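You operate a simulated robot arm through the tools that you are given. There is no shell and no other tool. Be economical: measure what you need, move in short steps, check, and stop when the job is done.

Carry out the task below with a simulated two-armed robot. There is one attempt and no reset: what you move stays moved.

## Task
Top up the sugar pot to its line from the sugar bag.
Fine: lid back on the pot, bag back where it stood. Set down upright: sugar bag.

Only the result counts: the job must be done as asked and must still hold three seconds after the hand-in. Knocking over, shifting, dropping, spilling or breaking anything else fails it. Lids that push on must go on centred and level and be pressed home; caps that screw on are set level and turned clockwise until they are tight.

## Robot
Two 7-joint arms with two-finger parallel grippers on one trunk that stands fixed in place. Base frame: the origin is at the foot of the trunk, x ahead of it, y to its left, z up. Lengths are in m, angles in rad, forces in N, time in s.
The left shoulder is at [0.05, 0.168, 1.207], the right one opposite. With the tool pointing down near the work surface each hand reaches from about 0.22 to 0.66 m from the base axis, measured 20 degrees to its own side. Payload 1.57 kg a hand.
The tool frame of a hand sits at the grasp point between the pads (the TCP): z along the fingers, y along the line on which they close. The tips reach 0.03 m beyond it. The gripper opens to 0.08 m. The fingers are 0.017 m wide and 0.012 m thick; the gripper's body (0.04 by 0.082 m) begins 0.08 m behind the TCP.
Orientation is that of the tool frame in the base frame, as a unit quaternion [w, x, y, z]. With the fingers straight down and closing along the base's y, the tool's x points along the base's -x, its y along +y and its z along -z.

## Interface
- The arms move only by the tool step_arm. It takes "left_moves", "right_moves" or both (then of equal length, played together; a hand with none holds still); each is one flat list of numbers, 7 for each row, row after row: the shift along the tool's x, y, z in units of 200 mm (1.0 is 200 mm), then the turn, a rotation vector about the tool's x, y, z in units of 60 degrees (1.0 is 60 degrees), then the gripper command, from -1 (fully open) to 1 (shut), values between in proportion. In form: [x, y, z, rx, ry, rz, fingers, x, y, z, rx, ry, rz, fingers, ...]. A call has 1 to 20 rows; each row is the pose to reach, as a shift and turn from the pose commanded when the call began, along the tool's axes at that moment. A call with a number of a shift or a turn outside -1 to 1 is refused whole. A row lasts 0.2 s, in which the tool goes at most 0.05 m and 0.15 rad; a call with a longer step from one row to the next is refused whole, and so is a gripper value outside its range. A pose out of reach is approached as far as the arm can. The call stops where the force on the tool passes 90 N (or 10 N more than at its start, if that is more) or the arm is blocked; 0.2 s more then pass. The fingers move at their own pace (about 0.045 m/s each) and stop on an object; they squeeze with about 43 N. The grip force told is the motor's: it shows also when the fingers shut on nothing. Time passes only in rows, and 0.2 s behind the last, so rows that repeat a pose let the fingers close. The reply holds the time, the measured pose of the TCP, the force on the tool along the base axes, the opening and the grip force, in the units named above and with some noise, with the torque about the TCP (base axes, N m) and any sound that the robot's microphone picked up.
- Cameras (640 x 400 px; columns grow to the right, rows downward): "scene" is now at [0.1372, -0.0392, 1.447]; the picture's right is [-0.44, -0.90, 0.00], its down [-0.30, 0.14, -0.94] and it looks along [0.85, -0.41, -0.33] (base axes); focal length 253 px, centre (320, 200). "left" rides on the left gripper at [0.072, 0.007, -0.122] in its tool frame; the picture's right is [-0.09, 1.00, 0.00], its down [-0.84, -0.08, -0.54] and it looks along [-0.54, -0.05, 0.84] (tool axes); focal length 238 px, centre (320, 200). "right" rides on the right gripper at [0.072, -0.007, -0.122] in its tool frame; the picture's right is [0.09, 1.00, 0.00], its down [-0.84, 0.08, -0.54] and it looks along [-0.54, 0.05, 0.84] (tool axes); focal length 238 px, centre (320, 200). There is no depth. A picture from a camera that has moved, and an enlarged one, comes with that camera's place and axes in the base frame and with its lens. The place of the scene camera against the robot may be out by one fixed shift of up to 0.018 m in any direction.
- camera(camera): a new picture of that camera. The clock stands still meanwhile.
- move_column(by): slides the trunk up (or, below 0, down) by that many m; the arms and the scene camera ride with it, the base frame stays. It gives what a move gives, with no picture.
- head_to(pan, tilt): turns the head with the scene camera to pan (to the left, within 1.396 rad either way) and tilt (down, from -0.506 to 1.204), counted from straight ahead of the robot. It gives what a move gives.
- close_up(camera, box): a new picture of the part [left, top, right, bottom] of that camera's present view, enlarged. The clock stands still meanwhile.
- job_done(): hands the job in; it is judged then, once.

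Go step by step. Nothing tells you positions but the pictures and the camera data: compare them with the known pose of the tool, close in by small moves and look again before you grip or let go. The budget is 120 turns and 94 pictures, counting those below and the enlarged ones. Unless the task says otherwise, let go and move clear before handing in, and close with one line.

The tools are called after "Request:" as name(argument=value, ...) on one line, values as JSON. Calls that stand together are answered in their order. step_arm: Moves the arms, as the interface text tells. Its arguments: {"type":"object","properties":{"left_moves":{"type":"array","items":{"type":"number"}},"right_moves":{"type":"array","items":{"type":"number"}}},"required":[]} The other tools are called the same way: move_column (by) slides the trunk up or down; head_to (pan, tilt) turns the head that bears the scene camera; camera (camera) takes a picture; close_up (camera, box) takes an enlarged picture of a part of a camera's view; job_done () hands the job in.

At the start:

```text
t: 0.0
left_tool_pos: [0.2832, -0.0098, 1.3454]
left_orientation: [-0.001, -0.001, 1.0, 0.0]
left_force: [0.6, 0.4, -0.6]
left_moment: [0.04, 0.0, -0.02]
left_gripper_width: 0.0797
left_grasp_force: 0.2
right_tool_pos: [0.2231, -0.3461, 1.3037]
right_orientation: [0.001, 0.0, 1.0, -0.001]
right_force: [0.0, -1.0, 0.0]
right_moment: [0.01, 0.02, 0.0]
right_gripper_width: 0.0801
right_grasp_force: 0.0
trunk travel left (down, up): [-0.375, 0.068]
head pan, tilt: [-0.452, 0.337]
```

scene: 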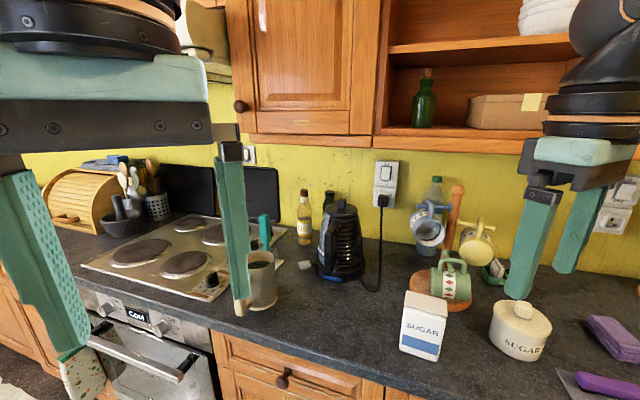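
right: 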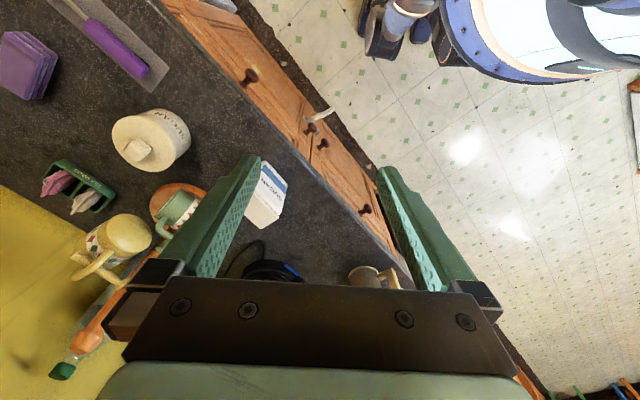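
left: 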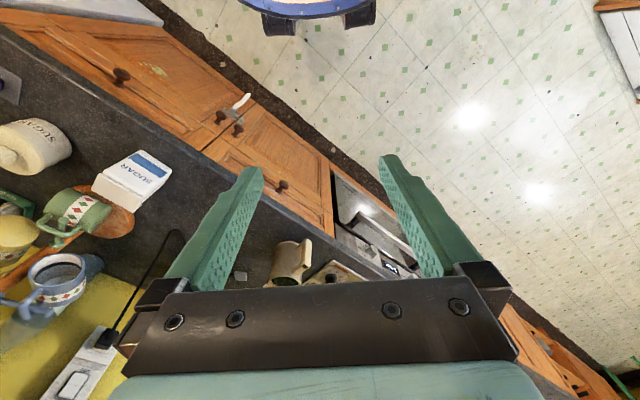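

The sugar bag and the sugar pot with its lid stand on the counter, to the right. I'll turn the head towards them for a better look.

Request:
head_to(pan=-0.75, tilt=0.65)

Request:
camera(camera="scene")

```text
t: 0.8
left_tool_pos: [0.2833, -0.01, 1.3468]
left_orientation: [0.0, -0.001, 1.0, 0.001]
left_force: [0.3, -0.3, 0.8]
left_moment: [0.04, -0.02, 0.04]
left_gripper_width: 0.0804
left_grasp_force: 0.1
right_tool_pos: [0.2229, -0.3448, 1.3034]
right_orientation: [0.0, -0.001, 1.0, 0.0]
right_force: [-0.3, 1.2, -0.1]
right_moment: [0.04, -0.01, 0.03]
right_gripper_width: 0.0803
right_grasp_force: 0.2
trunk travel left (down, up): [-0.375, 0.068]
head pan, tilt: [-0.75, 0.649]
```

```text
90 pictures are left
camera scene: at [0.1169, -0.0577, 1.4187], right [-0.68, -0.73, 0.0], down [-0.44, 0.41, -0.8], along [0.58, -0.54, -0.6], focal length 253 px, centre (320, 200)
```

scene: 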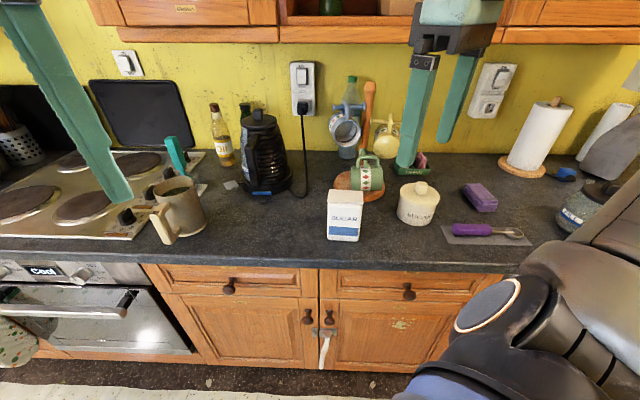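

Request:
close_up(camera="scene", box=[300, 130, 460, 260])

Request:
close_up(camera="right", box=[80, 80, 300, 240])

```text
3.08 times, centred on (380, 195) of scene
camera zoom: at [0.1169, -0.0577, 1.4187], right [-0.68, -0.73, 0.0], down [-0.44, 0.41, -0.8], along [0.58, -0.54, -0.6], focal length 779 px, centre (135, 215)
```

zoom: 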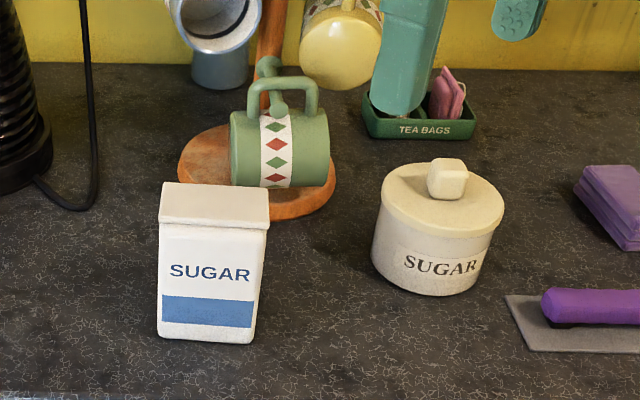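

```text
2.50 times, centred on (190, 160) of right
camera zoom: at [0.1508, -0.3522, 1.4244], right [-0.09, 1.0, 0.0], down [0.84, 0.08, 0.54], along [0.54, 0.05, -0.84], focal length 596 px, centre (645, 300)
```

zoom: 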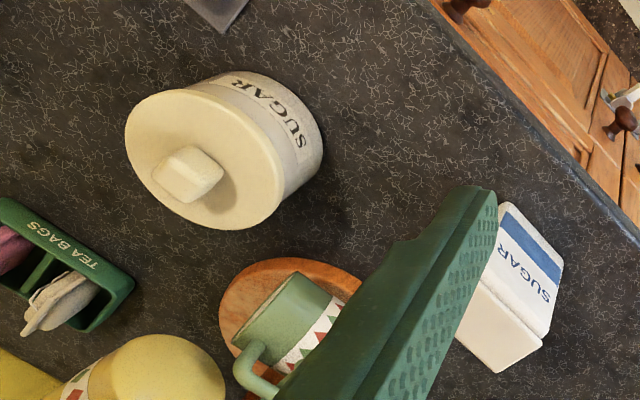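

The bag is near (0.44, -0.44) and the pot near (0.36, -0.70), with the counter at about z 0.87. I'll move the right hand over there so its camera gives better views.

Request:
step_arm(right_moves=[-0.05, -0.2, 0, 0, 0, 0, -1, -0.1, -0.4, 0, 0, 0, 0, -1, -0.15, -0.6, 0, 0, 0, 0, -1, -0.2, -0.8, 0, 0, 0, 0, -1, -0.2, -1.0, 0, 0, 0, 0, -1])

Request:
camera(camera="right")

Request:
camera(camera="scene")

```text
t: 2.0
left_tool_pos: [0.284, -0.0088, 1.3471]
left_orientation: [0.0, 0.001, 1.0, 0.0]
left_force: [0.2, 0.0, -0.3]
left_moment: [0.02, 0.0, 0.0]
left_gripper_width: 0.0798
left_grasp_force: 0.0
right_tool_pos: [0.2714, -0.4719, 1.2719]
right_orientation: [0.001, 0.001, 1.0, 0.0]
right_force: [-0.4, -0.2, 0.7]
right_moment: [-0.03, -0.02, 0.02]
right_gripper_width: 0.08
right_grasp_force: 0.1
right hand out of reach, approached as far as the arm can: row 3, 4, 5
trunk travel left (down, up): [-0.375, 0.068]
head pan, tilt: [-0.75, 0.649]
```

```text
87 pictures are left
camera right: at [0.1989, -0.4788, 1.3932], right [-0.09, 1.0, 0.0], down [0.84, 0.08, 0.54], along [0.54, 0.05, -0.84], focal length 238 px, centre (320, 200)
```

right: 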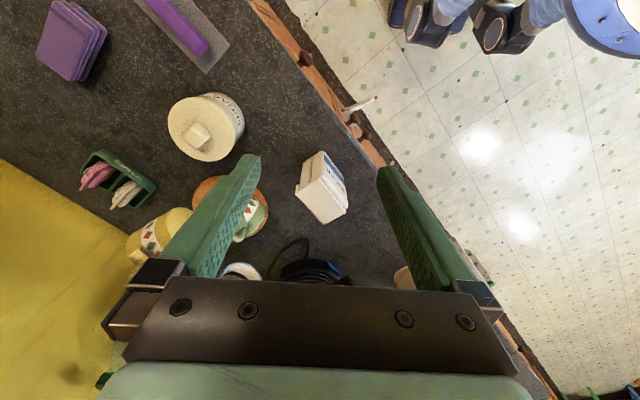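

```text
86 pictures are left
camera scene: at [0.1167, -0.0577, 1.4187], right [-0.68, -0.73, 0.0], down [-0.44, 0.41, -0.8], along [0.58, -0.54, -0.6], focal length 253 px, centre (320, 200)
```

scene: 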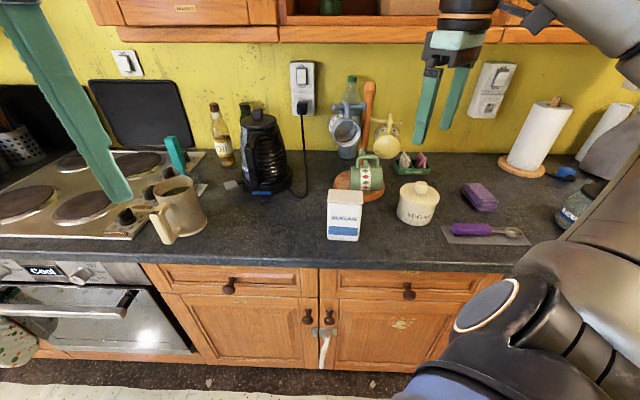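

The hand is out of reach this high, so I'll move it down, where the reach is longer. The lid knob triangulates to about (0.337, -0.667, 1.01).

Request:
step_arm(right_moves=[0, 0, 0.25, 0, 0, 0, -1, 0, 0, 0.5, 0, 0, 0, -1, 0, 0, 0.75, 0, 0, 0, -1])

Request:
camera(camera="right")

```text
t: 2.8
left_tool_pos: [0.2842, -0.0097, 1.347]
left_orientation: [0.0, -0.001, 1.0, 0.001]
left_force: [0.4, -0.6, -0.4]
left_moment: [0.02, -0.01, 0.02]
left_gripper_width: 0.0799
left_grasp_force: 0.1
right_tool_pos: [0.2693, -0.4725, 1.119]
right_orientation: [0.001, -0.001, 1.0, 0.0]
right_force: [0.3, -0.6, -0.4]
right_moment: [0.0, 0.02, -0.01]
right_gripper_width: 0.0798
right_grasp_force: 0.0
trunk travel left (down, up): [-0.375, 0.068]
head pan, tilt: [-0.75, 0.649]
```

```text
85 pictures are left
camera right: at [0.1975, -0.4794, 1.2399], right [-0.09, 1.0, 0.0], down [0.84, 0.08, 0.54], along [0.54, 0.05, -0.84], focal length 238 px, centre (320, 200)
```

right: 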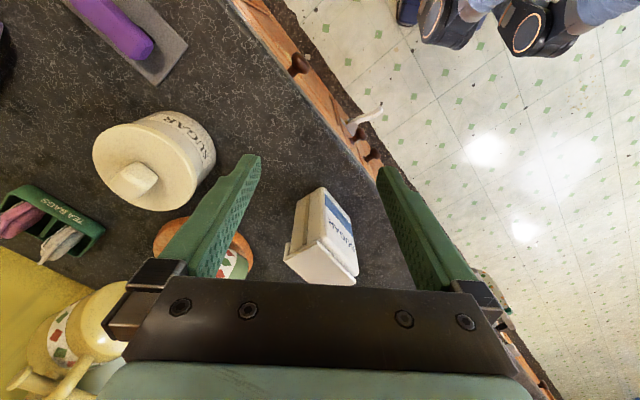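

Request:
close_up(camera="right", box=[60, 90, 260, 215])

Request:
close_up(camera="right", box=[250, 170, 400, 290])

```text
3.20 times, centred on (160, 152) of right
camera zoom: at [0.1975, -0.4794, 1.2399], right [-0.09, 1.0, 0.0], down [0.84, 0.08, 0.54], along [0.54, 0.05, -0.84], focal length 763 px, centre (832, 352)
```

zoom: 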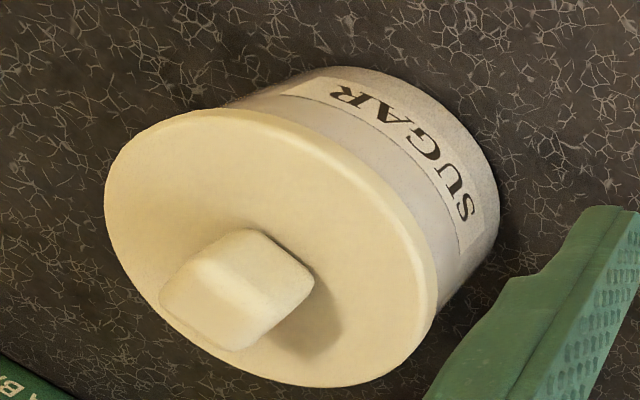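

```text
3.33 times, centred on (325, 230) of right
camera zoom: at [0.1975, -0.4794, 1.2399], right [-0.09, 1.0, 0.0], down [0.84, 0.08, 0.54], along [0.54, 0.05, -0.84], focal length 794 px, centre (303, 100)
```

zoom: 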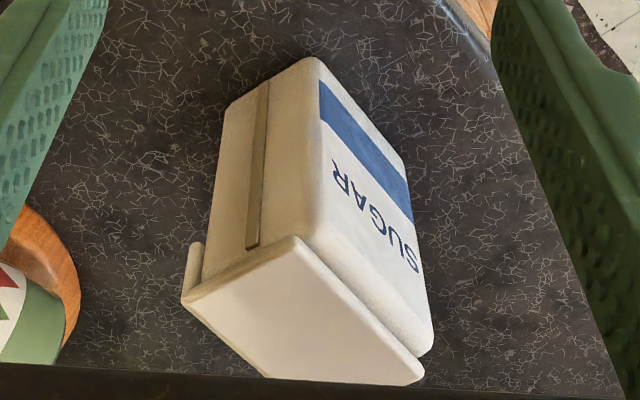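

The bag's top seems to have some sort of flap or closure. I'll turn the right hand 45° and move beyond the bag to see its back and top.

Request:
step_arm(right_moves=[-0.05, -0.15, -0.03, 0, 0, -0.125, -1, -0.1, -0.3, -0.06, 0, 0, -0.25, -1, -0.15, -0.45, -0.09, 0, 0, -0.375, -1, -0.2, -0.6, -0.12, 0, 0, -0.5, -1, -0.25, -0.75, -0.15, 0, 0, -0.625, -1, -0.25, -0.8, -0.15, 0, 0, -0.75, -1])

Request:
camera(camera="right")

```text
t: 4.2
left_tool_pos: [0.2825, -0.0095, 1.3475]
left_orientation: [0.0, 0.0, 1.0, 0.0]
left_force: [0.5, 0.6, -0.5]
left_moment: [-0.01, -0.05, 0.01]
left_gripper_width: 0.0802
left_grasp_force: 0.1
right_tool_pos: [0.2836, -0.3316, 1.1406]
right_orientation: [-0.001, -0.375, 0.927, -0.003]
right_force: [-0.6, 0.4, 0.7]
right_moment: [-0.04, -0.05, 0.02]
right_gripper_width: 0.0802
right_grasp_force: 0.0
right hand out of reach, approached as far as the arm can: row 1, 2, 3, 4, 5, 6
trunk travel left (down, up): [-0.375, 0.068]
head pan, tilt: [-0.75, 0.649]
```

```text
82 pictures are left
camera right: at [0.2369, -0.3866, 1.262], right [-0.76, 0.65, -0.01], down [0.55, 0.64, 0.54], along [0.35, 0.41, -0.84], focal length 238 px, centre (320, 200)
```

right: 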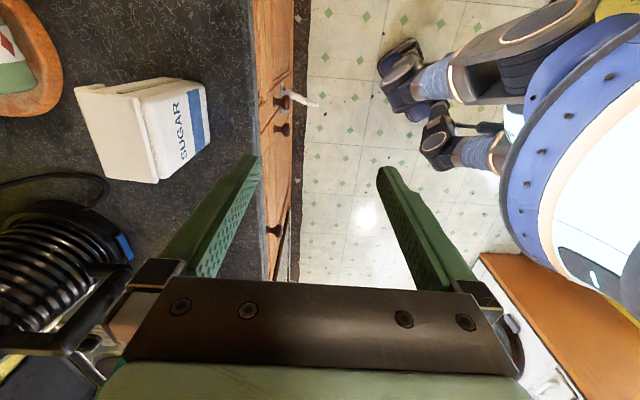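

Request:
close_up(camera="right", box=[60, 60, 230, 200])

Request:
step_arm(right_moves=[0.1, -0.1, 0.1, 0, 0, 0, -1, 0.2, -0.2, 0.2, 0, 0, 0, -1, 0.3, -0.3, 0.2, 0, 0, 0, -1, 0.4, -0.4, 0.2, 0, 0, 0, -1, 0.5, -0.5, 0.2, 0, 0, 0, -1])

Request:
camera(camera="right")

```text
2.86 times, centred on (145, 130) of right
camera zoom: at [0.2369, -0.3866, 1.262], right [-0.76, 0.65, -0.01], down [0.55, 0.64, 0.54], along [0.35, 0.41, -0.84], focal length 681 px, centre (820, 400)
```

zoom: 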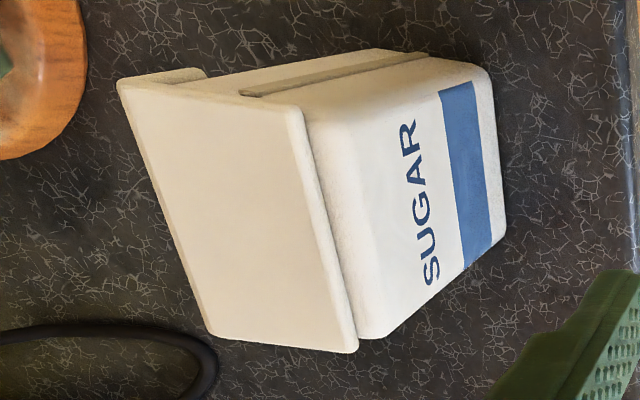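

```text
t: 5.4
left_tool_pos: [0.2839, -0.0084, 1.3472]
left_orientation: [-0.001, 0.001, 1.0, 0.001]
left_force: [-0.3, -0.2, -0.4]
left_moment: [0.02, 0.01, -0.03]
left_gripper_width: 0.0798
left_grasp_force: 0.1
right_tool_pos: [0.272, -0.3305, 1.1167]
right_orientation: [0.001, -0.382, 0.924, 0.0]
right_force: [0.0, 0.4, 0.2]
right_moment: [0.0, -0.01, 0.01]
right_gripper_width: 0.0798
right_grasp_force: 0.0
right hand out of reach, approached as far as the arm can: row 1, 2, 3, 4, 5
trunk travel left (down, up): [-0.375, 0.068]
head pan, tilt: [-0.75, 0.649]
```

```text
80 pictures are left
camera right: at [0.2254, -0.387, 1.2373], right [-0.77, 0.64, 0.0], down [0.54, 0.65, 0.54], along [0.35, 0.42, -0.84], focal length 238 px, centre (320, 200)
```

right: 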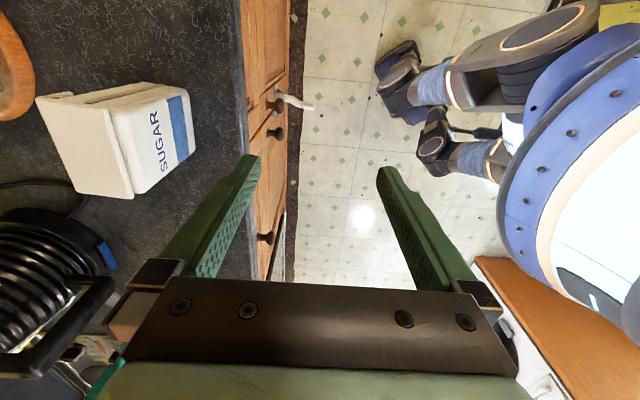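

The bag's top is covered by a plate-like flap. Joint limits stop this yaw from reaching further, so I'll turn the hand the other way and look again.

Request:
step_arm(right_moves=[0, 0, 0, 0, 0, 0.14, -1, 0, 0, 0, 0, 0, 0.28, -1, 0, 0, 0, 0, 0, 0.42, -1, 0, 0, 0, 0, 0, 0.56, -1, 0, 0, 0, 0, 0, 0.7, -1, 0, 0, 0, 0, 0, 0.84, -1, 0, 0, 0, 0, 0, 0.98, -1])

Request:
step_arm(right_moves=[0, 0, 0, 0, 0, 0.14, -1, 0, 0, 0, 0, 0, 0.28, -1, 0, 0, 0, 0, 0, 0.42, -1, 0, 0, 0, 0, 0, 0.56, -1, 0, 0, 0, 0, 0, 0.7, -1, 0, 0, 0, 0, 0, 0.84, -1, 0, 0, 0, 0, 0, 0.98, -1])

Request:
step_arm(right_moves=[0, 0, 0, 0, 0, 0.14, -1, 0, 0, 0, 0, 0, 0.28, -1, 0, 0, 0, 0, 0, 0.42, -1, 0, 0, 0, 0, 0, 0.56, -1, 0, 0, 0, 0, 0, 0.7, -1, 0, 0, 0, 0, 0, 0.84, -1, 0, 0, 0, 0, 0, 0.98, -1])

Request:
camera(camera="right")

```text
t: 7.0
left_tool_pos: [0.2837, -0.0098, 1.3476]
left_orientation: [-0.001, 0.0, 1.0, 0.001]
left_force: [0.6, -0.4, -0.1]
left_moment: [0.0, -0.02, 0.0]
left_gripper_width: 0.0801
left_grasp_force: 0.0
right_tool_pos: [0.268, -0.3257, 1.1221]
right_orientation: [0.0, 0.121, 0.993, -0.001]
right_force: [0.2, 0.2, 0.4]
right_moment: [-0.01, -0.01, 0.02]
right_gripper_width: 0.0801
right_grasp_force: 0.1
trunk travel left (down, up): [-0.375, 0.068]
head pan, tilt: [-0.75, 0.649]
```

```text
t: 8.6
left_tool_pos: [0.2832, -0.01, 1.3467]
left_orientation: [-0.001, 0.0, 1.0, 0.0]
left_force: [0.3, 0.2, 0.1]
left_moment: [0.01, 0.03, -0.02]
left_gripper_width: 0.0801
left_grasp_force: 0.0
right_tool_pos: [0.2678, -0.326, 1.122]
right_orientation: [0.0, 0.593, 0.805, 0.0]
right_force: [-0.3, 0.2, 0.9]
right_moment: [0.01, -0.01, 0.03]
right_gripper_width: 0.0801
right_grasp_force: 0.0
trunk travel left (down, up): [-0.375, 0.068]
head pan, tilt: [-0.75, 0.649]
```

```text
t: 10.2
left_tool_pos: [0.2827, -0.0091, 1.3473]
left_orientation: [-0.001, 0.0, 1.0, 0.0]
left_force: [-0.1, -0.7, 0.7]
left_moment: [-0.01, 0.03, 0.02]
left_gripper_width: 0.0798
left_grasp_force: 0.1
right_tool_pos: [0.2657, -0.3259, 1.1226]
right_orientation: [-0.001, 0.912, 0.41, 0.001]
right_force: [-0.3, -0.1, 0.2]
right_moment: [-0.03, 0.0, -0.02]
right_gripper_width: 0.0798
right_grasp_force: 0.0
trunk travel left (down, up): [-0.375, 0.068]
head pan, tilt: [-0.75, 0.649]
```

```text
79 pictures are left
camera right: at [0.309, -0.2673, 1.2433], right [0.81, -0.59, 0.0], down [-0.5, -0.68, 0.54], along [-0.32, -0.44, -0.84], focal length 238 px, centre (320, 200)
```

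right: 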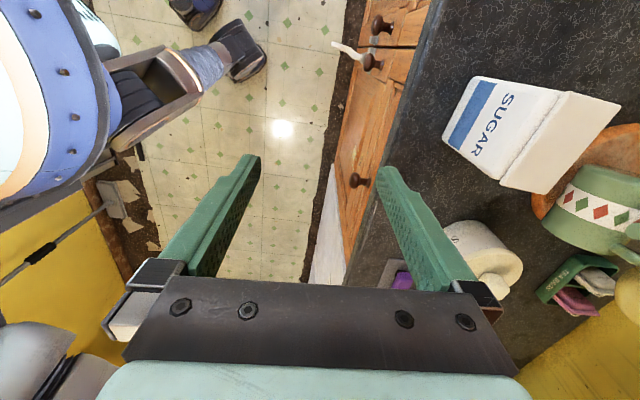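

This yaw (tool y along the counter depth) is allowed. Next I move over the bag to look at it from this side and to test the reach.

Request:
step_arm(right_moves=[0, 0.2, 0, 0, 0, 0, -1, 0, 0.4, 0, 0, 0, 0, -1, 0, 0.6, 0, 0, 0, 0, -1, 0, 0.8, 0, 0, 0, 0, -1, 0.15, 1.0, 0, 0, 0, 0, -1])

Request:
camera(camera="right")

Request:
camera(camera="scene")

```text
t: 11.4
left_tool_pos: [0.2845, -0.0084, 1.3453]
left_orientation: [-0.001, -0.001, 1.0, 0.0]
left_force: [-0.7, -0.2, -0.1]
left_moment: [0.01, 0.03, 0.02]
left_gripper_width: 0.0799
left_grasp_force: 0.1
right_tool_pos: [0.4381, -0.4384, 1.1234]
right_orientation: [0.0, 0.911, 0.412, -0.001]
right_force: [0.4, -0.9, 0.7]
right_moment: [0.01, 0.06, 0.0]
right_gripper_width: 0.0801
right_grasp_force: 0.0
trunk travel left (down, up): [-0.375, 0.068]
head pan, tilt: [-0.75, 0.649]
```

```text
78 pictures are left
camera right: at [0.4803, -0.3803, 1.2444], right [0.81, -0.59, 0.0], down [-0.49, -0.68, 0.54], along [-0.32, -0.44, -0.84], focal length 238 px, centre (320, 200)
```

right: 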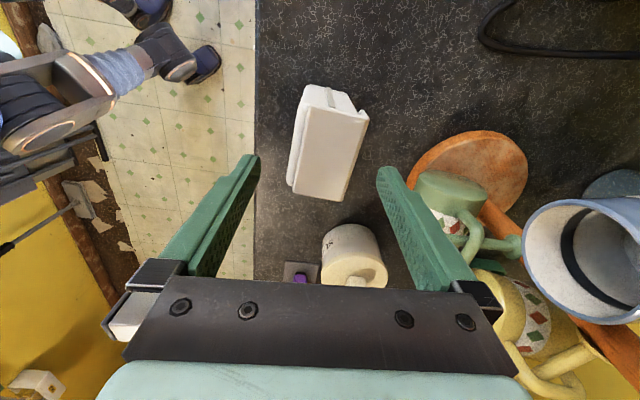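

```text
77 pictures are left
camera scene: at [0.1181, -0.0575, 1.4185], right [-0.68, -0.73, 0.0], down [-0.44, 0.41, -0.8], along [0.58, -0.54, -0.61], focal length 253 px, centre (320, 200)
```

scene: 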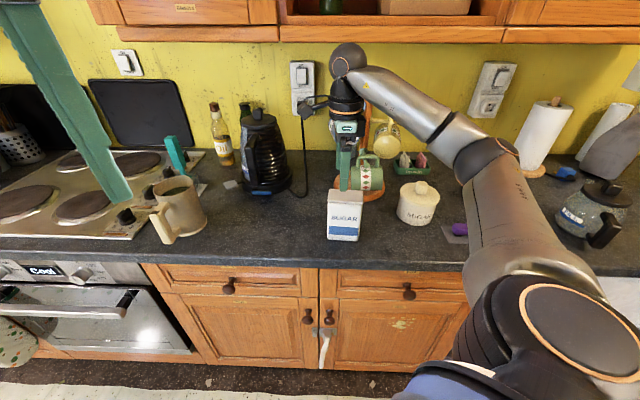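

Request:
close_up(camera="right", box=[260, 70, 400, 210])

Request:
camera(camera="left")

```text
2.86 times, centred on (330, 140) of right
camera zoom: at [0.4803, -0.3803, 1.2444], right [0.81, -0.59, 0.0], down [-0.49, -0.68, 0.54], along [-0.32, -0.44, -0.84], focal length 681 px, centre (291, 371)
```

zoom: 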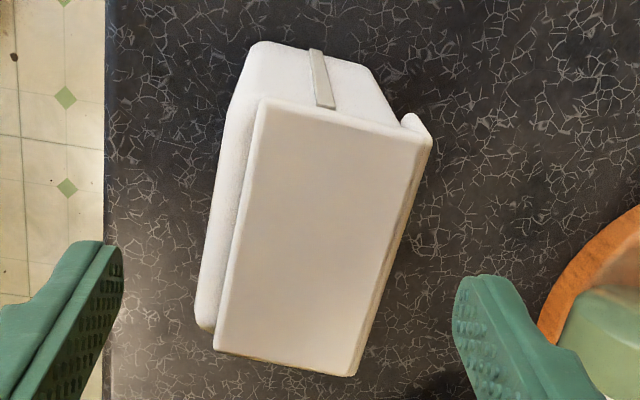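

```text
75 pictures are left
camera left: at [0.2134, -0.0023, 1.4688], right [0.09, 1.0, 0.0], down [0.84, -0.08, 0.54], along [0.54, -0.05, -0.84], focal length 238 px, centre (320, 200)
```

left: 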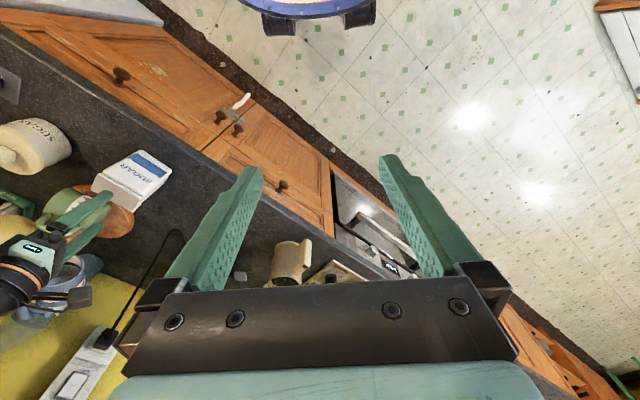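

The top plate overhangs at the back. I'll lift and turn further to look at the bag's back side.

Request:
step_arm(right_moves=[0, 0, -0.2, 0, 0, 0.12, -1, 0, 0.1, -0.4, 0, 0, 0.25, -1, 0.02, 0.2, -0.6, 0, 0, 0.375, -1, 0.04, 0.3, -0.6, 0, 0, 0.5, -1, 0.06, 0.4, -0.6, 0, 0, 0.625, -1, 0.08, 0.45, -0.6, 0, 0, 0.75, -1])

Request:
camera(camera="right")

```text
t: 12.8
left_tool_pos: [0.284, -0.0087, 1.3471]
left_orientation: [-0.001, 0.0, 1.0, 0.0]
left_force: [-0.5, 0.2, 0.1]
left_moment: [0.03, 0.03, 0.01]
left_gripper_width: 0.0802
left_grasp_force: 0.1
right_tool_pos: [0.514, -0.4813, 1.2417]
right_orientation: [0.0, 0.999, 0.032, 0.0]
right_force: [-0.2, 0.0, 0.2]
right_moment: [0.01, 0.0, 0.0]
right_gripper_width: 0.0798
right_grasp_force: 0.1
trunk travel left (down, up): [-0.375, 0.068]
head pan, tilt: [-0.75, 0.649]
```

```text
74 pictures are left
camera right: at [0.5855, -0.47, 1.3638], right [0.16, -0.99, 0.0], down [-0.83, -0.13, 0.54], along [-0.54, -0.09, -0.84], focal length 238 px, centre (320, 200)
```

right: 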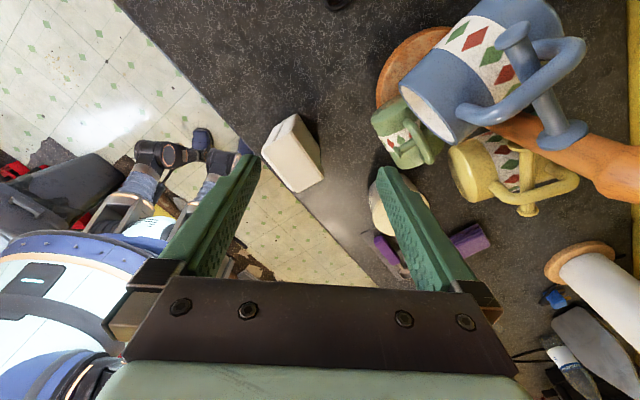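

Request:
close_up(camera="right", box=[250, 105, 340, 200])

Request:
step_arm(right_moves=[0, 0, 0, 0, 0, 0.12, -1, 0, 0, 0, 0, 0, 0.25, -1, 0, 0, 0, 0, 0, 0.375, -1, 0, 0, 0, 0, 0, 0.5, -1, 0, 0, 0, 0, 0, 0.625, -1, 0, 0, 0, 0, 0, 0.75, -1])

Request:
camera(camera="right")

```text
4.21 times, centred on (295, 152) of right
camera zoom: at [0.5855, -0.47, 1.3638], right [0.16, -0.99, 0.0], down [-0.83, -0.13, 0.54], along [-0.54, -0.09, -0.84], focal length 1004 px, centre (425, 400)
```

zoom: 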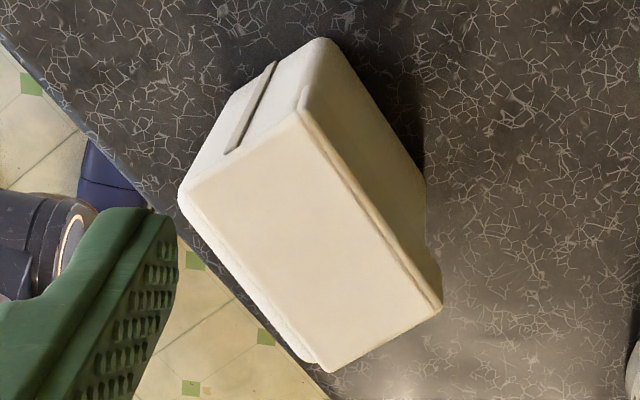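

```text
t: 14.2
left_tool_pos: [0.2842, -0.0096, 1.3463]
left_orientation: [-0.001, -0.001, 1.0, 0.0]
left_force: [-0.3, -0.6, 0.8]
left_moment: [0.03, 0.0, -0.02]
left_gripper_width: 0.0801
left_grasp_force: 0.1
right_tool_pos: [0.5134, -0.4817, 1.2422]
right_orientation: [0.0, 0.935, -0.355, 0.0]
right_force: [-0.7, 0.1, 0.2]
right_moment: [0.01, 0.01, -0.02]
right_gripper_width: 0.0798
right_grasp_force: 0.1
trunk travel left (down, up): [-0.375, 0.068]
head pan, tilt: [-0.75, 0.649]
```

```text
72 pictures are left
camera right: at [0.572, -0.525, 1.3631], right [-0.59, -0.81, 0.0], down [-0.68, 0.5, 0.54], along [-0.44, 0.32, -0.84], focal length 238 px, centre (320, 200)
```

right: 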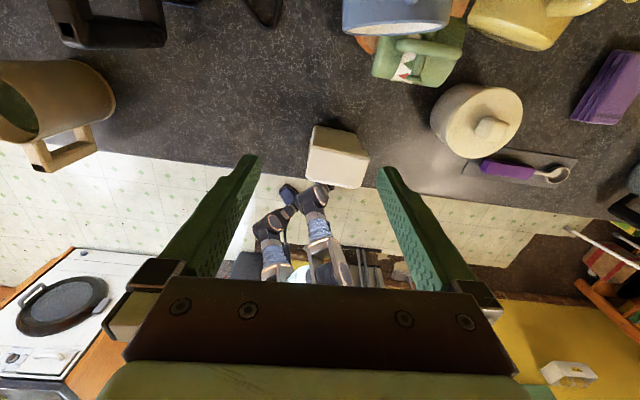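

Request:
close_up(camera="right", box=[290, 110, 390, 200])

```text
4.44 times, centred on (340, 155) of right
camera zoom: at [0.572, -0.525, 1.3631], right [-0.59, -0.81, 0.0], down [-0.68, 0.5, 0.54], along [-0.44, 0.32, -0.84], focal length 1059 px, centre (231, 400)
```

zoom: 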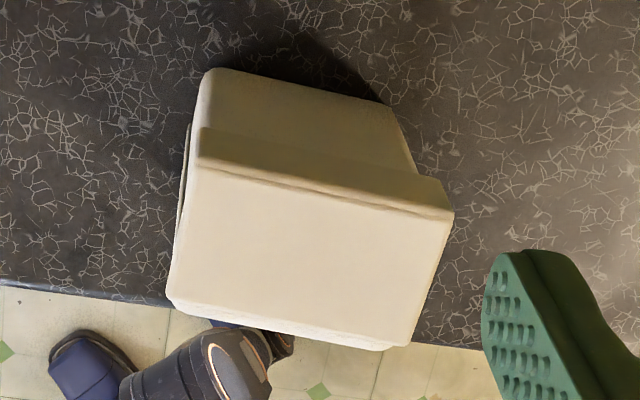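

The top is a flap with a lip folded down over the back. I'll zoom in with the scene camera on the front and side of the flap.

Request:
close_up(camera="scene", box=[322, 183, 370, 215])

Request:
step_arm(right_moves=[0.2, 0, 0, 0, 0.1, 0, -1, 0.3, 0, 0, 0, 0.2, 0, -1, 0.4, 0, 0, 0, 0.33, 0, -1, 0.4, 0, 0, 0, 0.45, 0, -1])

Request:
camera(camera="right")

```text
12.50 times, centred on (346, 199) of scene
camera zoom: at [0.1168, -0.0578, 1.4186], right [-0.68, -0.73, 0.0], down [-0.44, 0.41, -0.8], along [0.58, -0.54, -0.6], focal length 3166 px, centre (-5, 212)
```

zoom: 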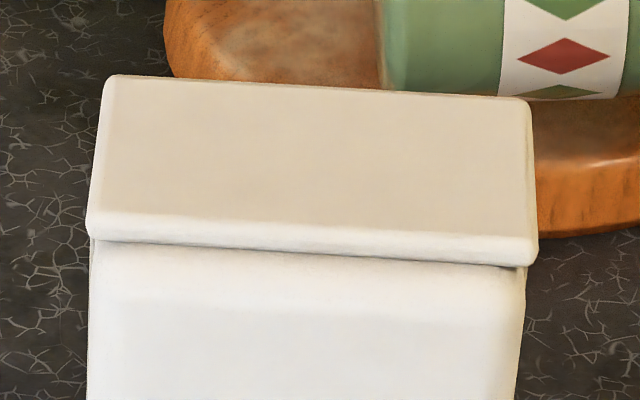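

```text
t: 15.2
left_tool_pos: [0.2833, -0.0084, 1.3466]
left_orientation: [-0.001, 0.001, 1.0, -0.001]
left_force: [0.0, 0.9, 0.5]
left_moment: [-0.07, -0.04, 0.01]
left_gripper_width: 0.0799
left_grasp_force: 0.0
right_tool_pos: [0.5774, -0.5348, 1.2441]
right_orientation: [0.083, 0.909, -0.344, 0.219]
right_force: [-0.3, 0.2, 0.9]
right_moment: [-0.04, 0.0, -0.01]
right_gripper_width: 0.0801
right_grasp_force: 0.0
right hand out of reach, approached as far as the arm can: row 1, 2, 3
trunk travel left (down, up): [-0.375, 0.068]
head pan, tilt: [-0.75, 0.649]
```

```text
69 pictures are left
camera right: at [0.5879, -0.5365, 1.384], right [-0.6, -0.8, 0.04], down [-0.79, 0.6, 0.1], along [-0.1, 0.03, -0.99], focal length 238 px, centre (320, 200)
```

right: 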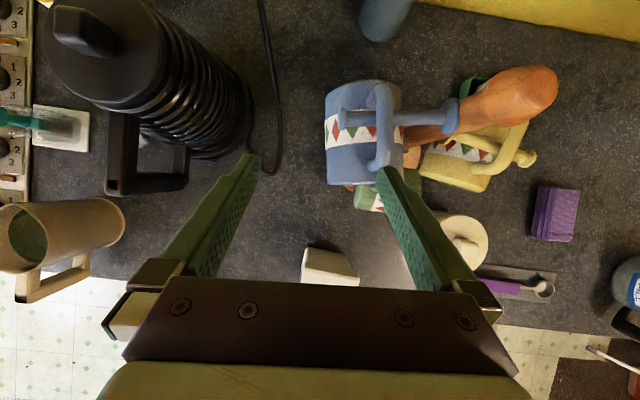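

Request:
step_arm(right_moves=[0, 0, -0.1, 0, -0.14, 0, -1, 0, 0, -0.1, 0, -0.28, 0, -1, 0, 0, -0.1, 0, -0.42, 0, -1, 0, 0, -0.1, 0, -0.56, 0, -1, 0, 0, -0.1, 0, -0.7, 0, -1, 0, 0, -0.1, 0, -0.84, 0, -1, 0, 0, -0.1, 0, -0.98, 0, -1])

Request:
camera(camera="right")

```text
t: 16.8
left_tool_pos: [0.2828, -0.0162, 1.3454]
left_orientation: [0.0, 0.001, 1.0, 0.004]
left_force: [0.6, -2.5, -0.4]
left_moment: [0.24, -0.02, -0.01]
left_gripper_width: 0.0802
left_grasp_force: 0.1
right_tool_pos: [0.4035, -0.364, 1.1599]
right_orientation: [-0.105, 0.897, -0.348, -0.252]
right_force: [-3.1, 4.0, -5.0]
right_moment: [-0.24, -0.05, 0.13]
right_gripper_width: 0.0799
right_grasp_force: 0.0
right hand out of reach, approached as far as the arm can: row 1, 2, 3, 4, 5, 6, 7
trunk travel left (down, up): [-0.375, 0.068]
head pan, tilt: [-0.75, 0.649]
```

```text
68 pictures are left
camera right: at [0.5002, -0.4449, 1.2257], right [-0.62, -0.79, -0.06], down [-0.37, 0.22, 0.9], along [-0.69, 0.58, -0.43], focal length 238 px, centre (320, 200)
```

right: 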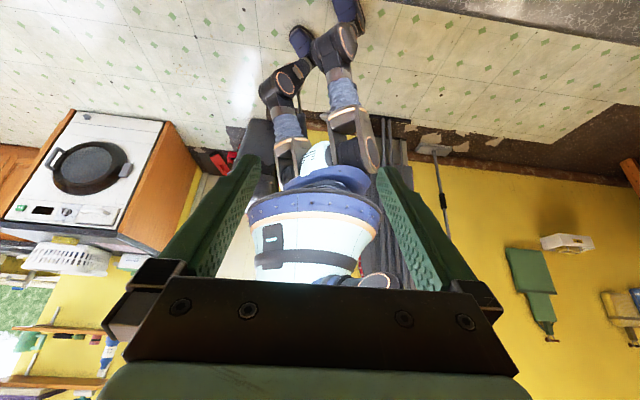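

The right arm touched the left one. I'll back off, untilt the right hand and move the left arm out of the way.

Request:
step_arm(left_moves=[0, 0.1, 0, 0, 0, 0, -1, 0, 0.25, 0, 0, 0, 0, -1, 0, 0.45, 0, 0, 0, 0, -1, 0, 0.65, 0, 0, 0, 0, -1, 0, 0.8, 0, 0, 0, 0, -1], right_moves=[0, 0, 0, 0, 0.1, 0, -1, 0, 0, 0, 0, 0.2, 0, -1, 0, 0, 0, 0, 0.3, 0, -1, 0, 0, 0, 0, 0.42, 0, -1, 0, 0, 0, 0, 0.53, 0, -1])

Request:
camera(camera="scene")

Request:
camera(camera="right")

```text
t: 18.0
left_tool_pos: [0.2841, 0.1523, 1.3427]
left_orientation: [-0.001, 0.0, 1.0, 0.001]
left_force: [-0.8, 0.1, 0.5]
left_moment: [0.01, -0.02, -0.01]
left_gripper_width: 0.0801
left_grasp_force: 0.0
right_tool_pos: [0.4001, -0.3577, 1.165]
right_orientation: [0.001, 0.936, -0.353, 0.002]
right_force: [0.8, 0.0, 0.2]
right_moment: [-0.02, 0.01, 0.03]
right_gripper_width: 0.0801
right_grasp_force: 0.1
trunk travel left (down, up): [-0.375, 0.068]
head pan, tilt: [-0.75, 0.649]
```

```text
67 pictures are left
camera scene: at [0.1165, -0.0574, 1.4187], right [-0.68, -0.73, 0.0], down [-0.44, 0.41, -0.8], along [0.58, -0.54, -0.6], focal length 253 px, centre (320, 200)
```

scene: 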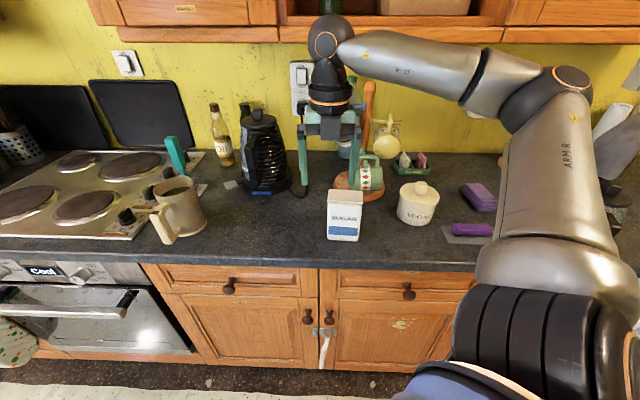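

```text
66 pictures are left
camera right: at [0.4579, -0.4005, 1.2865], right [-0.59, -0.81, 0.0], down [-0.68, 0.5, 0.54], along [-0.44, 0.32, -0.84], focal length 238 px, centre (320, 200)
```

right: 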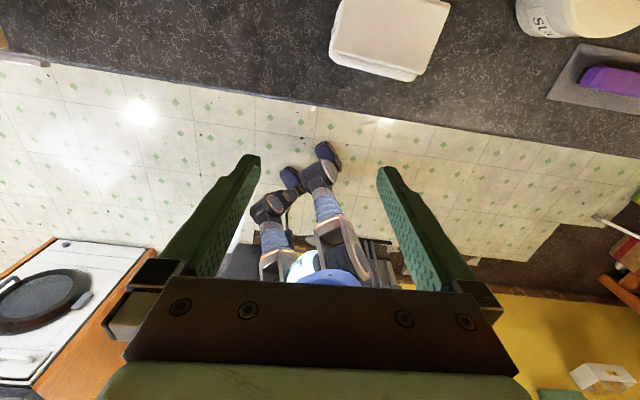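

Nothing was disturbed. I want a side profile of the bag's top, so I'll turn the hand to look along the counter from the left of the bag.

Request:
step_arm(right_moves=[0, 0, 0, 0, 0, -0.13, -1, 0, 0, 0, 0, 0, -0.26, -1, 0, 0, 0, 0, 0, -0.4, -1, 0, 0, 0, 0, 0, -0.53, -1, 0, 0, 0, 0, 0, -0.66, -1, 0, 0, 0, 0, 0, -0.8, -1, 0, 0, 0, 0, 0, -0.93, -1])

Request:
step_arm(right_moves=[0, 0, 0, 0, 0, -0.13, -1, 0, 0, 0, 0, 0, -0.26, -1, 0, 0, 0, 0, 0, -0.4, -1, 0, 0, 0, 0, 0, -0.5, -1])

Request:
step_arm(right_moves=[0.2, 0.1, 0, 0, 0, 0, -1, 0.4, 0.2, 0, 0, 0, 0, -1, 0.5, 0.3, 0.1, 0, 0, 0, -1, 0.5, 0.3, 0.2, 0, -0.13, 0, -1, 0.5, 0.3, 0.2, 0, -0.26, 0, -1, 0.5, 0.3, 0.2, 0, -0.4, 0, -1])

Request:
camera(camera="right")

```text
t: 19.6
left_tool_pos: [0.285, 0.1507, 1.3437]
left_orientation: [-0.001, -0.001, 1.0, 0.0]
left_force: [0.0, 0.0, 0.5]
left_moment: [0.03, 0.02, -0.01]
left_gripper_width: 0.0799
left_grasp_force: 0.1
right_tool_pos: [0.4019, -0.3578, 1.1651]
right_orientation: [0.0, 0.992, 0.128, 0.001]
right_force: [0.5, -0.6, 0.2]
right_moment: [0.0, -0.02, 0.03]
right_gripper_width: 0.0801
right_grasp_force: 0.1
trunk travel left (down, up): [-0.375, 0.068]
head pan, tilt: [-0.75, 0.649]
```

```text
t: 20.6
left_tool_pos: [0.2854, 0.1512, 1.3433]
left_orientation: [-0.001, 0.0, 1.0, 0.0]
left_force: [0.5, -1.1, -0.5]
left_moment: [-0.03, -0.01, 0.0]
left_gripper_width: 0.08
left_grasp_force: 0.0
right_tool_pos: [0.4011, -0.3582, 1.1659]
right_orientation: [-0.001, 0.925, 0.38, 0.0]
right_force: [0.4, -0.9, 0.4]
right_moment: [-0.03, 0.0, 0.0]
right_gripper_width: 0.0799
right_grasp_force: 0.0
trunk travel left (down, up): [-0.375, 0.068]
head pan, tilt: [-0.75, 0.649]
```

```text
t: 22.0
left_tool_pos: [0.2855, 0.1515, 1.3439]
left_orientation: [-0.001, 0.0, 1.0, 0.0]
left_force: [0.5, -0.5, 0.0]
left_moment: [-0.04, 0.03, 0.0]
left_gripper_width: 0.0802
left_grasp_force: 0.0
right_tool_pos: [0.5146, -0.3311, 1.1279]
right_orientation: [0.079, 0.905, 0.369, -0.193]
right_force: [0.7, 0.3, -0.6]
right_moment: [0.01, 0.02, 0.02]
right_gripper_width: 0.0799
right_grasp_force: 0.1
trunk travel left (down, up): [-0.375, 0.068]
head pan, tilt: [-0.75, 0.649]
```

```text
65 pictures are left
camera right: at [0.5926, -0.2458, 1.2086], right [0.76, -0.65, -0.04], down [-0.33, -0.44, 0.84], along [-0.56, -0.62, -0.55], focal length 238 px, centre (320, 200)
```

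right: 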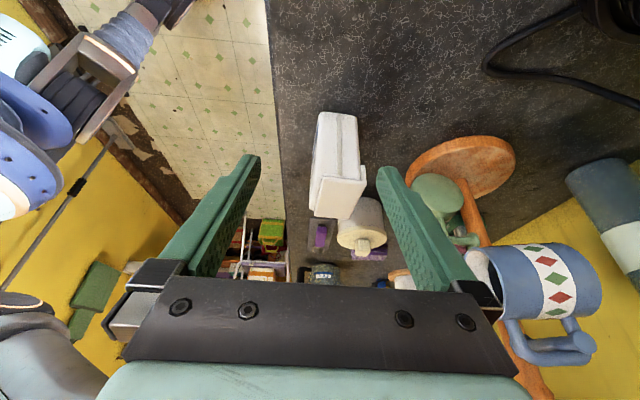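

Request:
close_up(camera="right", box=[290, 105, 390, 225])

```text
3.33 times, centred on (340, 165) of right
camera zoom: at [0.5926, -0.2458, 1.2086], right [0.76, -0.65, -0.04], down [-0.33, -0.44, 0.84], along [-0.56, -0.62, -0.55], focal length 794 px, centre (253, 317)
```

zoom: 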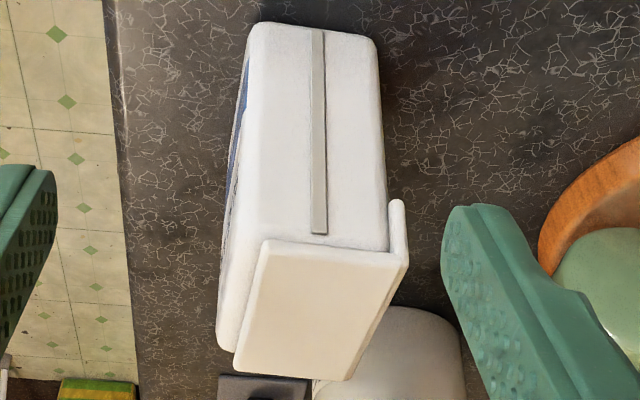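

The flap is an L-shape, with its lip hanging over the back, so it likely hinges at the front. First I'll take off the pot lid: untilt and yaw to about -42° so the fingers close across the knob.

Request:
step_arm(right_moves=[0, 0, -0.1, 0, 0.13, 0, -1, 0, 0, -0.15, 0, 0.26, 0, -1, 0, 0, -0.15, 0, 0.4, 0, -1])

Request:
step_arm(right_moves=[-0.1, -0.1, 0, 0, 0, -0.13, -1, -0.2, -0.2, 0, 0, 0, -0.26, -1, -0.3, -0.3, 0, 0, 0, -0.4, -1, -0.4, -0.3, 0, 0, 0, -0.53, -1, -0.5, -0.3, 0, 0, 0, -0.66, -1, -0.6, -0.3, 0, 0, 0, -0.8, -1, -0.6, -0.3, 0, 0, 0, -0.93, -1])

```text
t: 22.8
left_tool_pos: [0.2843, 0.1486, 1.3438]
left_orientation: [-0.001, 0.0, 1.0, 0.0]
left_force: [-0.3, 0.6, -0.2]
left_moment: [0.01, 0.03, 0.03]
left_gripper_width: 0.0799
left_grasp_force: 0.2
right_tool_pos: [0.523, -0.3231, 1.1528]
right_orientation: [-0.001, 0.926, 0.377, 0.002]
right_force: [-0.5, -0.5, 0.4]
right_moment: [0.01, 0.01, -0.02]
right_gripper_width: 0.08
right_grasp_force: 0.0
trunk travel left (down, up): [-0.375, 0.068]
head pan, tilt: [-0.75, 0.649]
```

```text
t: 24.4
left_tool_pos: [0.2864, 0.1502, 1.3436]
left_orientation: [0.0, 0.0, 1.0, 0.0]
left_force: [-0.8, -0.3, -0.1]
left_moment: [-0.02, 0.01, 0.01]
left_gripper_width: 0.0799
left_grasp_force: 0.2
right_tool_pos: [0.3956, -0.3643, 1.152]
right_orientation: [-0.001, 0.64, 0.768, 0.0]
right_force: [-0.7, 0.0, 0.6]
right_moment: [0.0, -0.02, 0.01]
right_gripper_width: 0.0805
right_grasp_force: 0.1
trunk travel left (down, up): [-0.375, 0.068]
head pan, tilt: [-0.75, 0.649]
```

Request:
step_arm(right_moves=[-0.2, -0.1, 0, 0, 0, -0.13, -1, -0.4, -0.2, 0.03, 0, 0, -0.26, -1, -0.6, -0.3, 0.06, 0, 0, -0.39, -1, -0.8, -0.4, 0.1, 0, 0, -0.52, -1, -1.0, -0.5, 0.13, 0, 0, -0.627, -1])

Request:
camera(camera="right")

```text
t: 25.6
left_tool_pos: [0.2847, 0.1521, 1.3439]
left_orientation: [0.0, 0.0, 1.0, 0.0]
left_force: [0.1, 0.8, 0.5]
left_moment: [0.02, -0.02, 0.02]
left_gripper_width: 0.0799
left_grasp_force: 0.0
right_tool_pos: [0.3337, -0.5788, 1.1252]
right_orientation: [0.0, 0.361, 0.933, 0.0]
right_force: [-0.1, 0.2, 0.1]
right_moment: [-0.05, 0.01, 0.02]
right_gripper_width: 0.0799
right_grasp_force: 0.1
trunk travel left (down, up): [-0.375, 0.068]
head pan, tilt: [-0.75, 0.649]
```

```text
63 pictures are left
camera right: at [0.2757, -0.5356, 1.2453], right [0.6, 0.8, 0.0], down [0.67, -0.5, 0.54], along [0.43, -0.33, -0.84], focal length 238 px, centre (320, 200)
```

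right: 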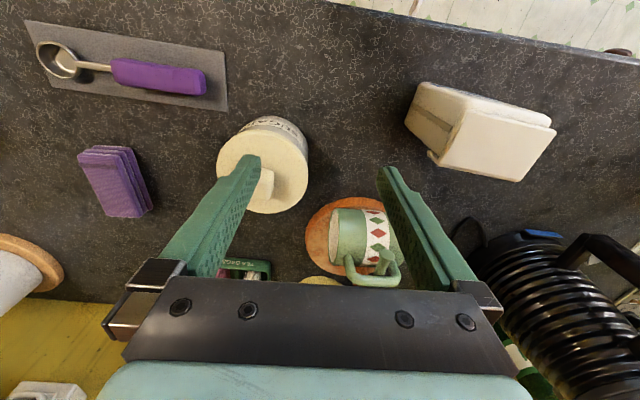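

Request:
step_arm(right_moves=[-0.16, -0.16, 0, 0, 0, 0, -1, -0.318, -0.32, 0, 0, 0, 0, -1])

Request:
camera(camera="right")

```text
t: 26.2
left_tool_pos: [0.2848, 0.1523, 1.3437]
left_orientation: [0.0, 0.0, 1.0, 0.0]
left_force: [-0.9, 0.2, -0.9]
left_moment: [0.02, 0.0, 0.01]
left_gripper_width: 0.0798
left_grasp_force: 0.0
right_tool_pos: [0.3357, -0.6637, 1.1244]
right_orientation: [0.0, 0.359, 0.933, 0.0]
right_force: [-0.2, 0.0, 0.2]
right_moment: [0.02, 0.02, 0.0]
right_gripper_width: 0.08
right_grasp_force: 0.1
trunk travel left (down, up): [-0.375, 0.068]
head pan, tilt: [-0.75, 0.649]
```

```text
62 pictures are left
camera right: at [0.2778, -0.6216, 1.2458], right [0.6, 0.8, 0.0], down [0.67, -0.5, 0.54], along [0.43, -0.32, -0.84], focal length 238 px, centre (320, 200)
```

right: 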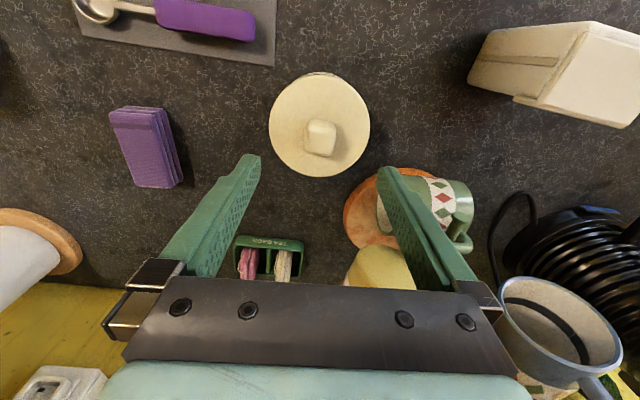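

The knob sits centred under the gripper. I'll go down to it until the tips are just above the lid.

Request:
step_arm(right_moves=[0, -0.01, 0.2, 0, 0, 0, -1, -0.01, -0.01, 0.4, 0, 0, 0, -1, -0.01, -0.01, 0.5, 0, 0, 0, -1, -0.01, -0.01, 0.54, 0, 0, 0, -1])

Request:
camera(camera="right")

Request:
close_up(camera="scene", box=[380, 140, 470, 230])

```text
t: 27.2
left_tool_pos: [0.2827, 0.1538, 1.346]
left_orientation: [0.0, 0.001, 1.0, -0.002]
left_force: [0.4, 0.7, -0.9]
left_moment: [0.03, -0.01, 0.01]
left_gripper_width: 0.08
left_grasp_force: 0.0
right_tool_pos: [0.3354, -0.6697, 1.0248]
right_orientation: [0.006, 0.361, 0.932, -0.001]
right_force: [2.0, -7.8, 34.5]
right_moment: [-0.63, 0.47, 0.3]
right_gripper_width: 0.0798
right_grasp_force: 0.1
trunk travel left (down, up): [-0.375, 0.068]
head pan, tilt: [-0.75, 0.649]
```

```text
61 pictures are left
camera right: at [0.2761, -0.6271, 1.1452], right [0.6, 0.8, 0.0], down [0.66, -0.5, 0.55], along [0.44, -0.33, -0.83], focal length 238 px, centre (320, 200)
```

right: 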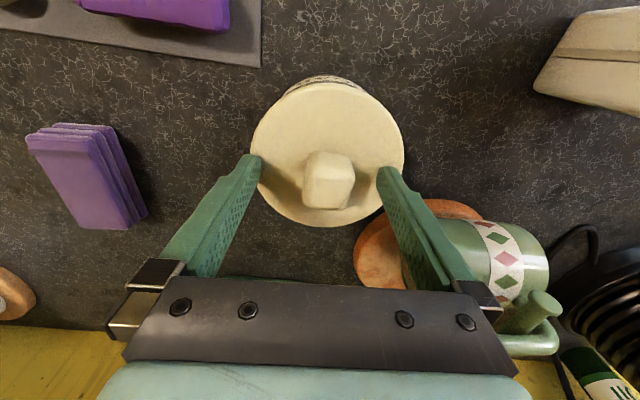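

```text
4.44 times, centred on (425, 185) of scene
camera zoom: at [0.1153, -0.0546, 1.4197], right [-0.68, -0.73, 0.0], down [-0.44, 0.41, -0.8], along [0.58, -0.54, -0.6], focal length 1126 px, centre (-147, 267)
```

zoom: 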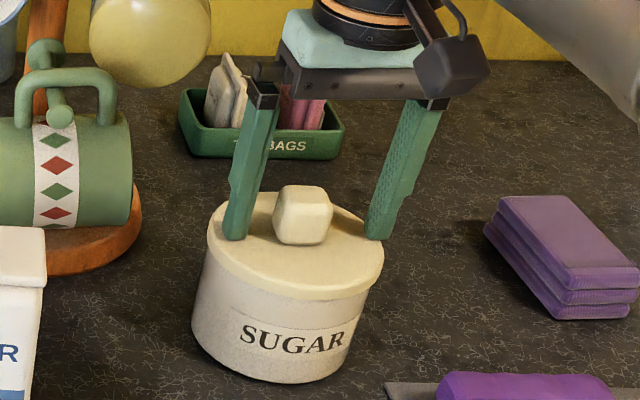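

The tips touched the lid earlier than estimated (lid top at about 0.994). I'll raise slightly and close on the knob.

Request:
step_arm(right_moves=[0, 0, -0.057, 0, 0, 0, -1, 0, 0, -0.057, 0, 0, 0, -1])

Request:
step_arm(right_moves=[0, 0, 0, 0, 0, 0, 1, 0, 0, 0, 0, 0, 0, 1, 0, 0, 0, 0, 0, 0, 1, 0, 0, 0, 0, 0, 0, 1, 0, 0, 0, 0, 0, 0, 1])

Request:
close_up(camera="scene", box=[380, 140, 470, 230])

```text
t: 27.8
left_tool_pos: [0.284, 0.1512, 1.3434]
left_orientation: [0.0, 0.0, 1.0, 0.0]
left_force: [-0.3, 0.7, -0.7]
left_moment: [0.01, -0.03, -0.01]
left_gripper_width: 0.0798
left_grasp_force: 0.1
right_tool_pos: [0.3351, -0.6699, 1.0296]
right_orientation: [-0.002, 0.359, 0.933, 0.0]
right_force: [0.1, 0.2, -0.6]
right_moment: [0.0, 0.01, -0.01]
right_gripper_width: 0.08
right_grasp_force: 0.0
trunk travel left (down, up): [-0.375, 0.068]
head pan, tilt: [-0.75, 0.649]
```

```text
t: 29.0
left_tool_pos: [0.2849, 0.1509, 1.3424]
left_orientation: [-0.001, 0.0, 1.0, 0.001]
left_force: [-0.3, -1.5, -0.4]
left_moment: [0.0, 0.02, -0.02]
left_gripper_width: 0.0801
left_grasp_force: 0.1
right_tool_pos: [0.3367, -0.6701, 1.031]
right_orientation: [0.0, 0.359, 0.933, 0.0]
right_force: [2.9, 1.8, 0.0]
right_moment: [0.13, -0.06, -0.02]
right_gripper_width: 0.0291
right_grasp_force: 31.8
trunk travel left (down, up): [-0.375, 0.068]
head pan, tilt: [-0.75, 0.649]
```

```text
4.44 times, centred on (425, 185) of scene
camera zoom: at [0.1172, -0.0574, 1.4186], right [-0.68, -0.73, 0.0], down [-0.44, 0.41, -0.8], along [0.58, -0.54, -0.6], focal length 1126 px, centre (-147, 267)
```

zoom: 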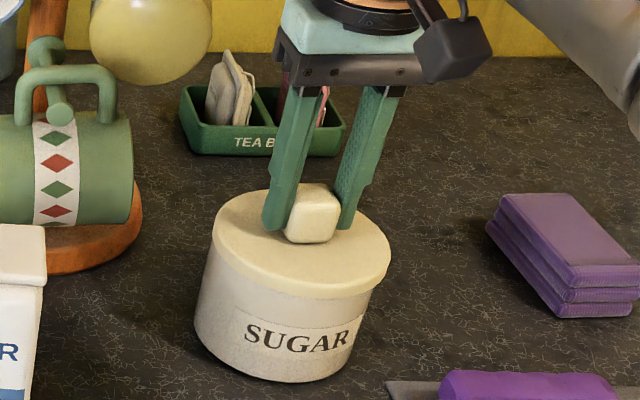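

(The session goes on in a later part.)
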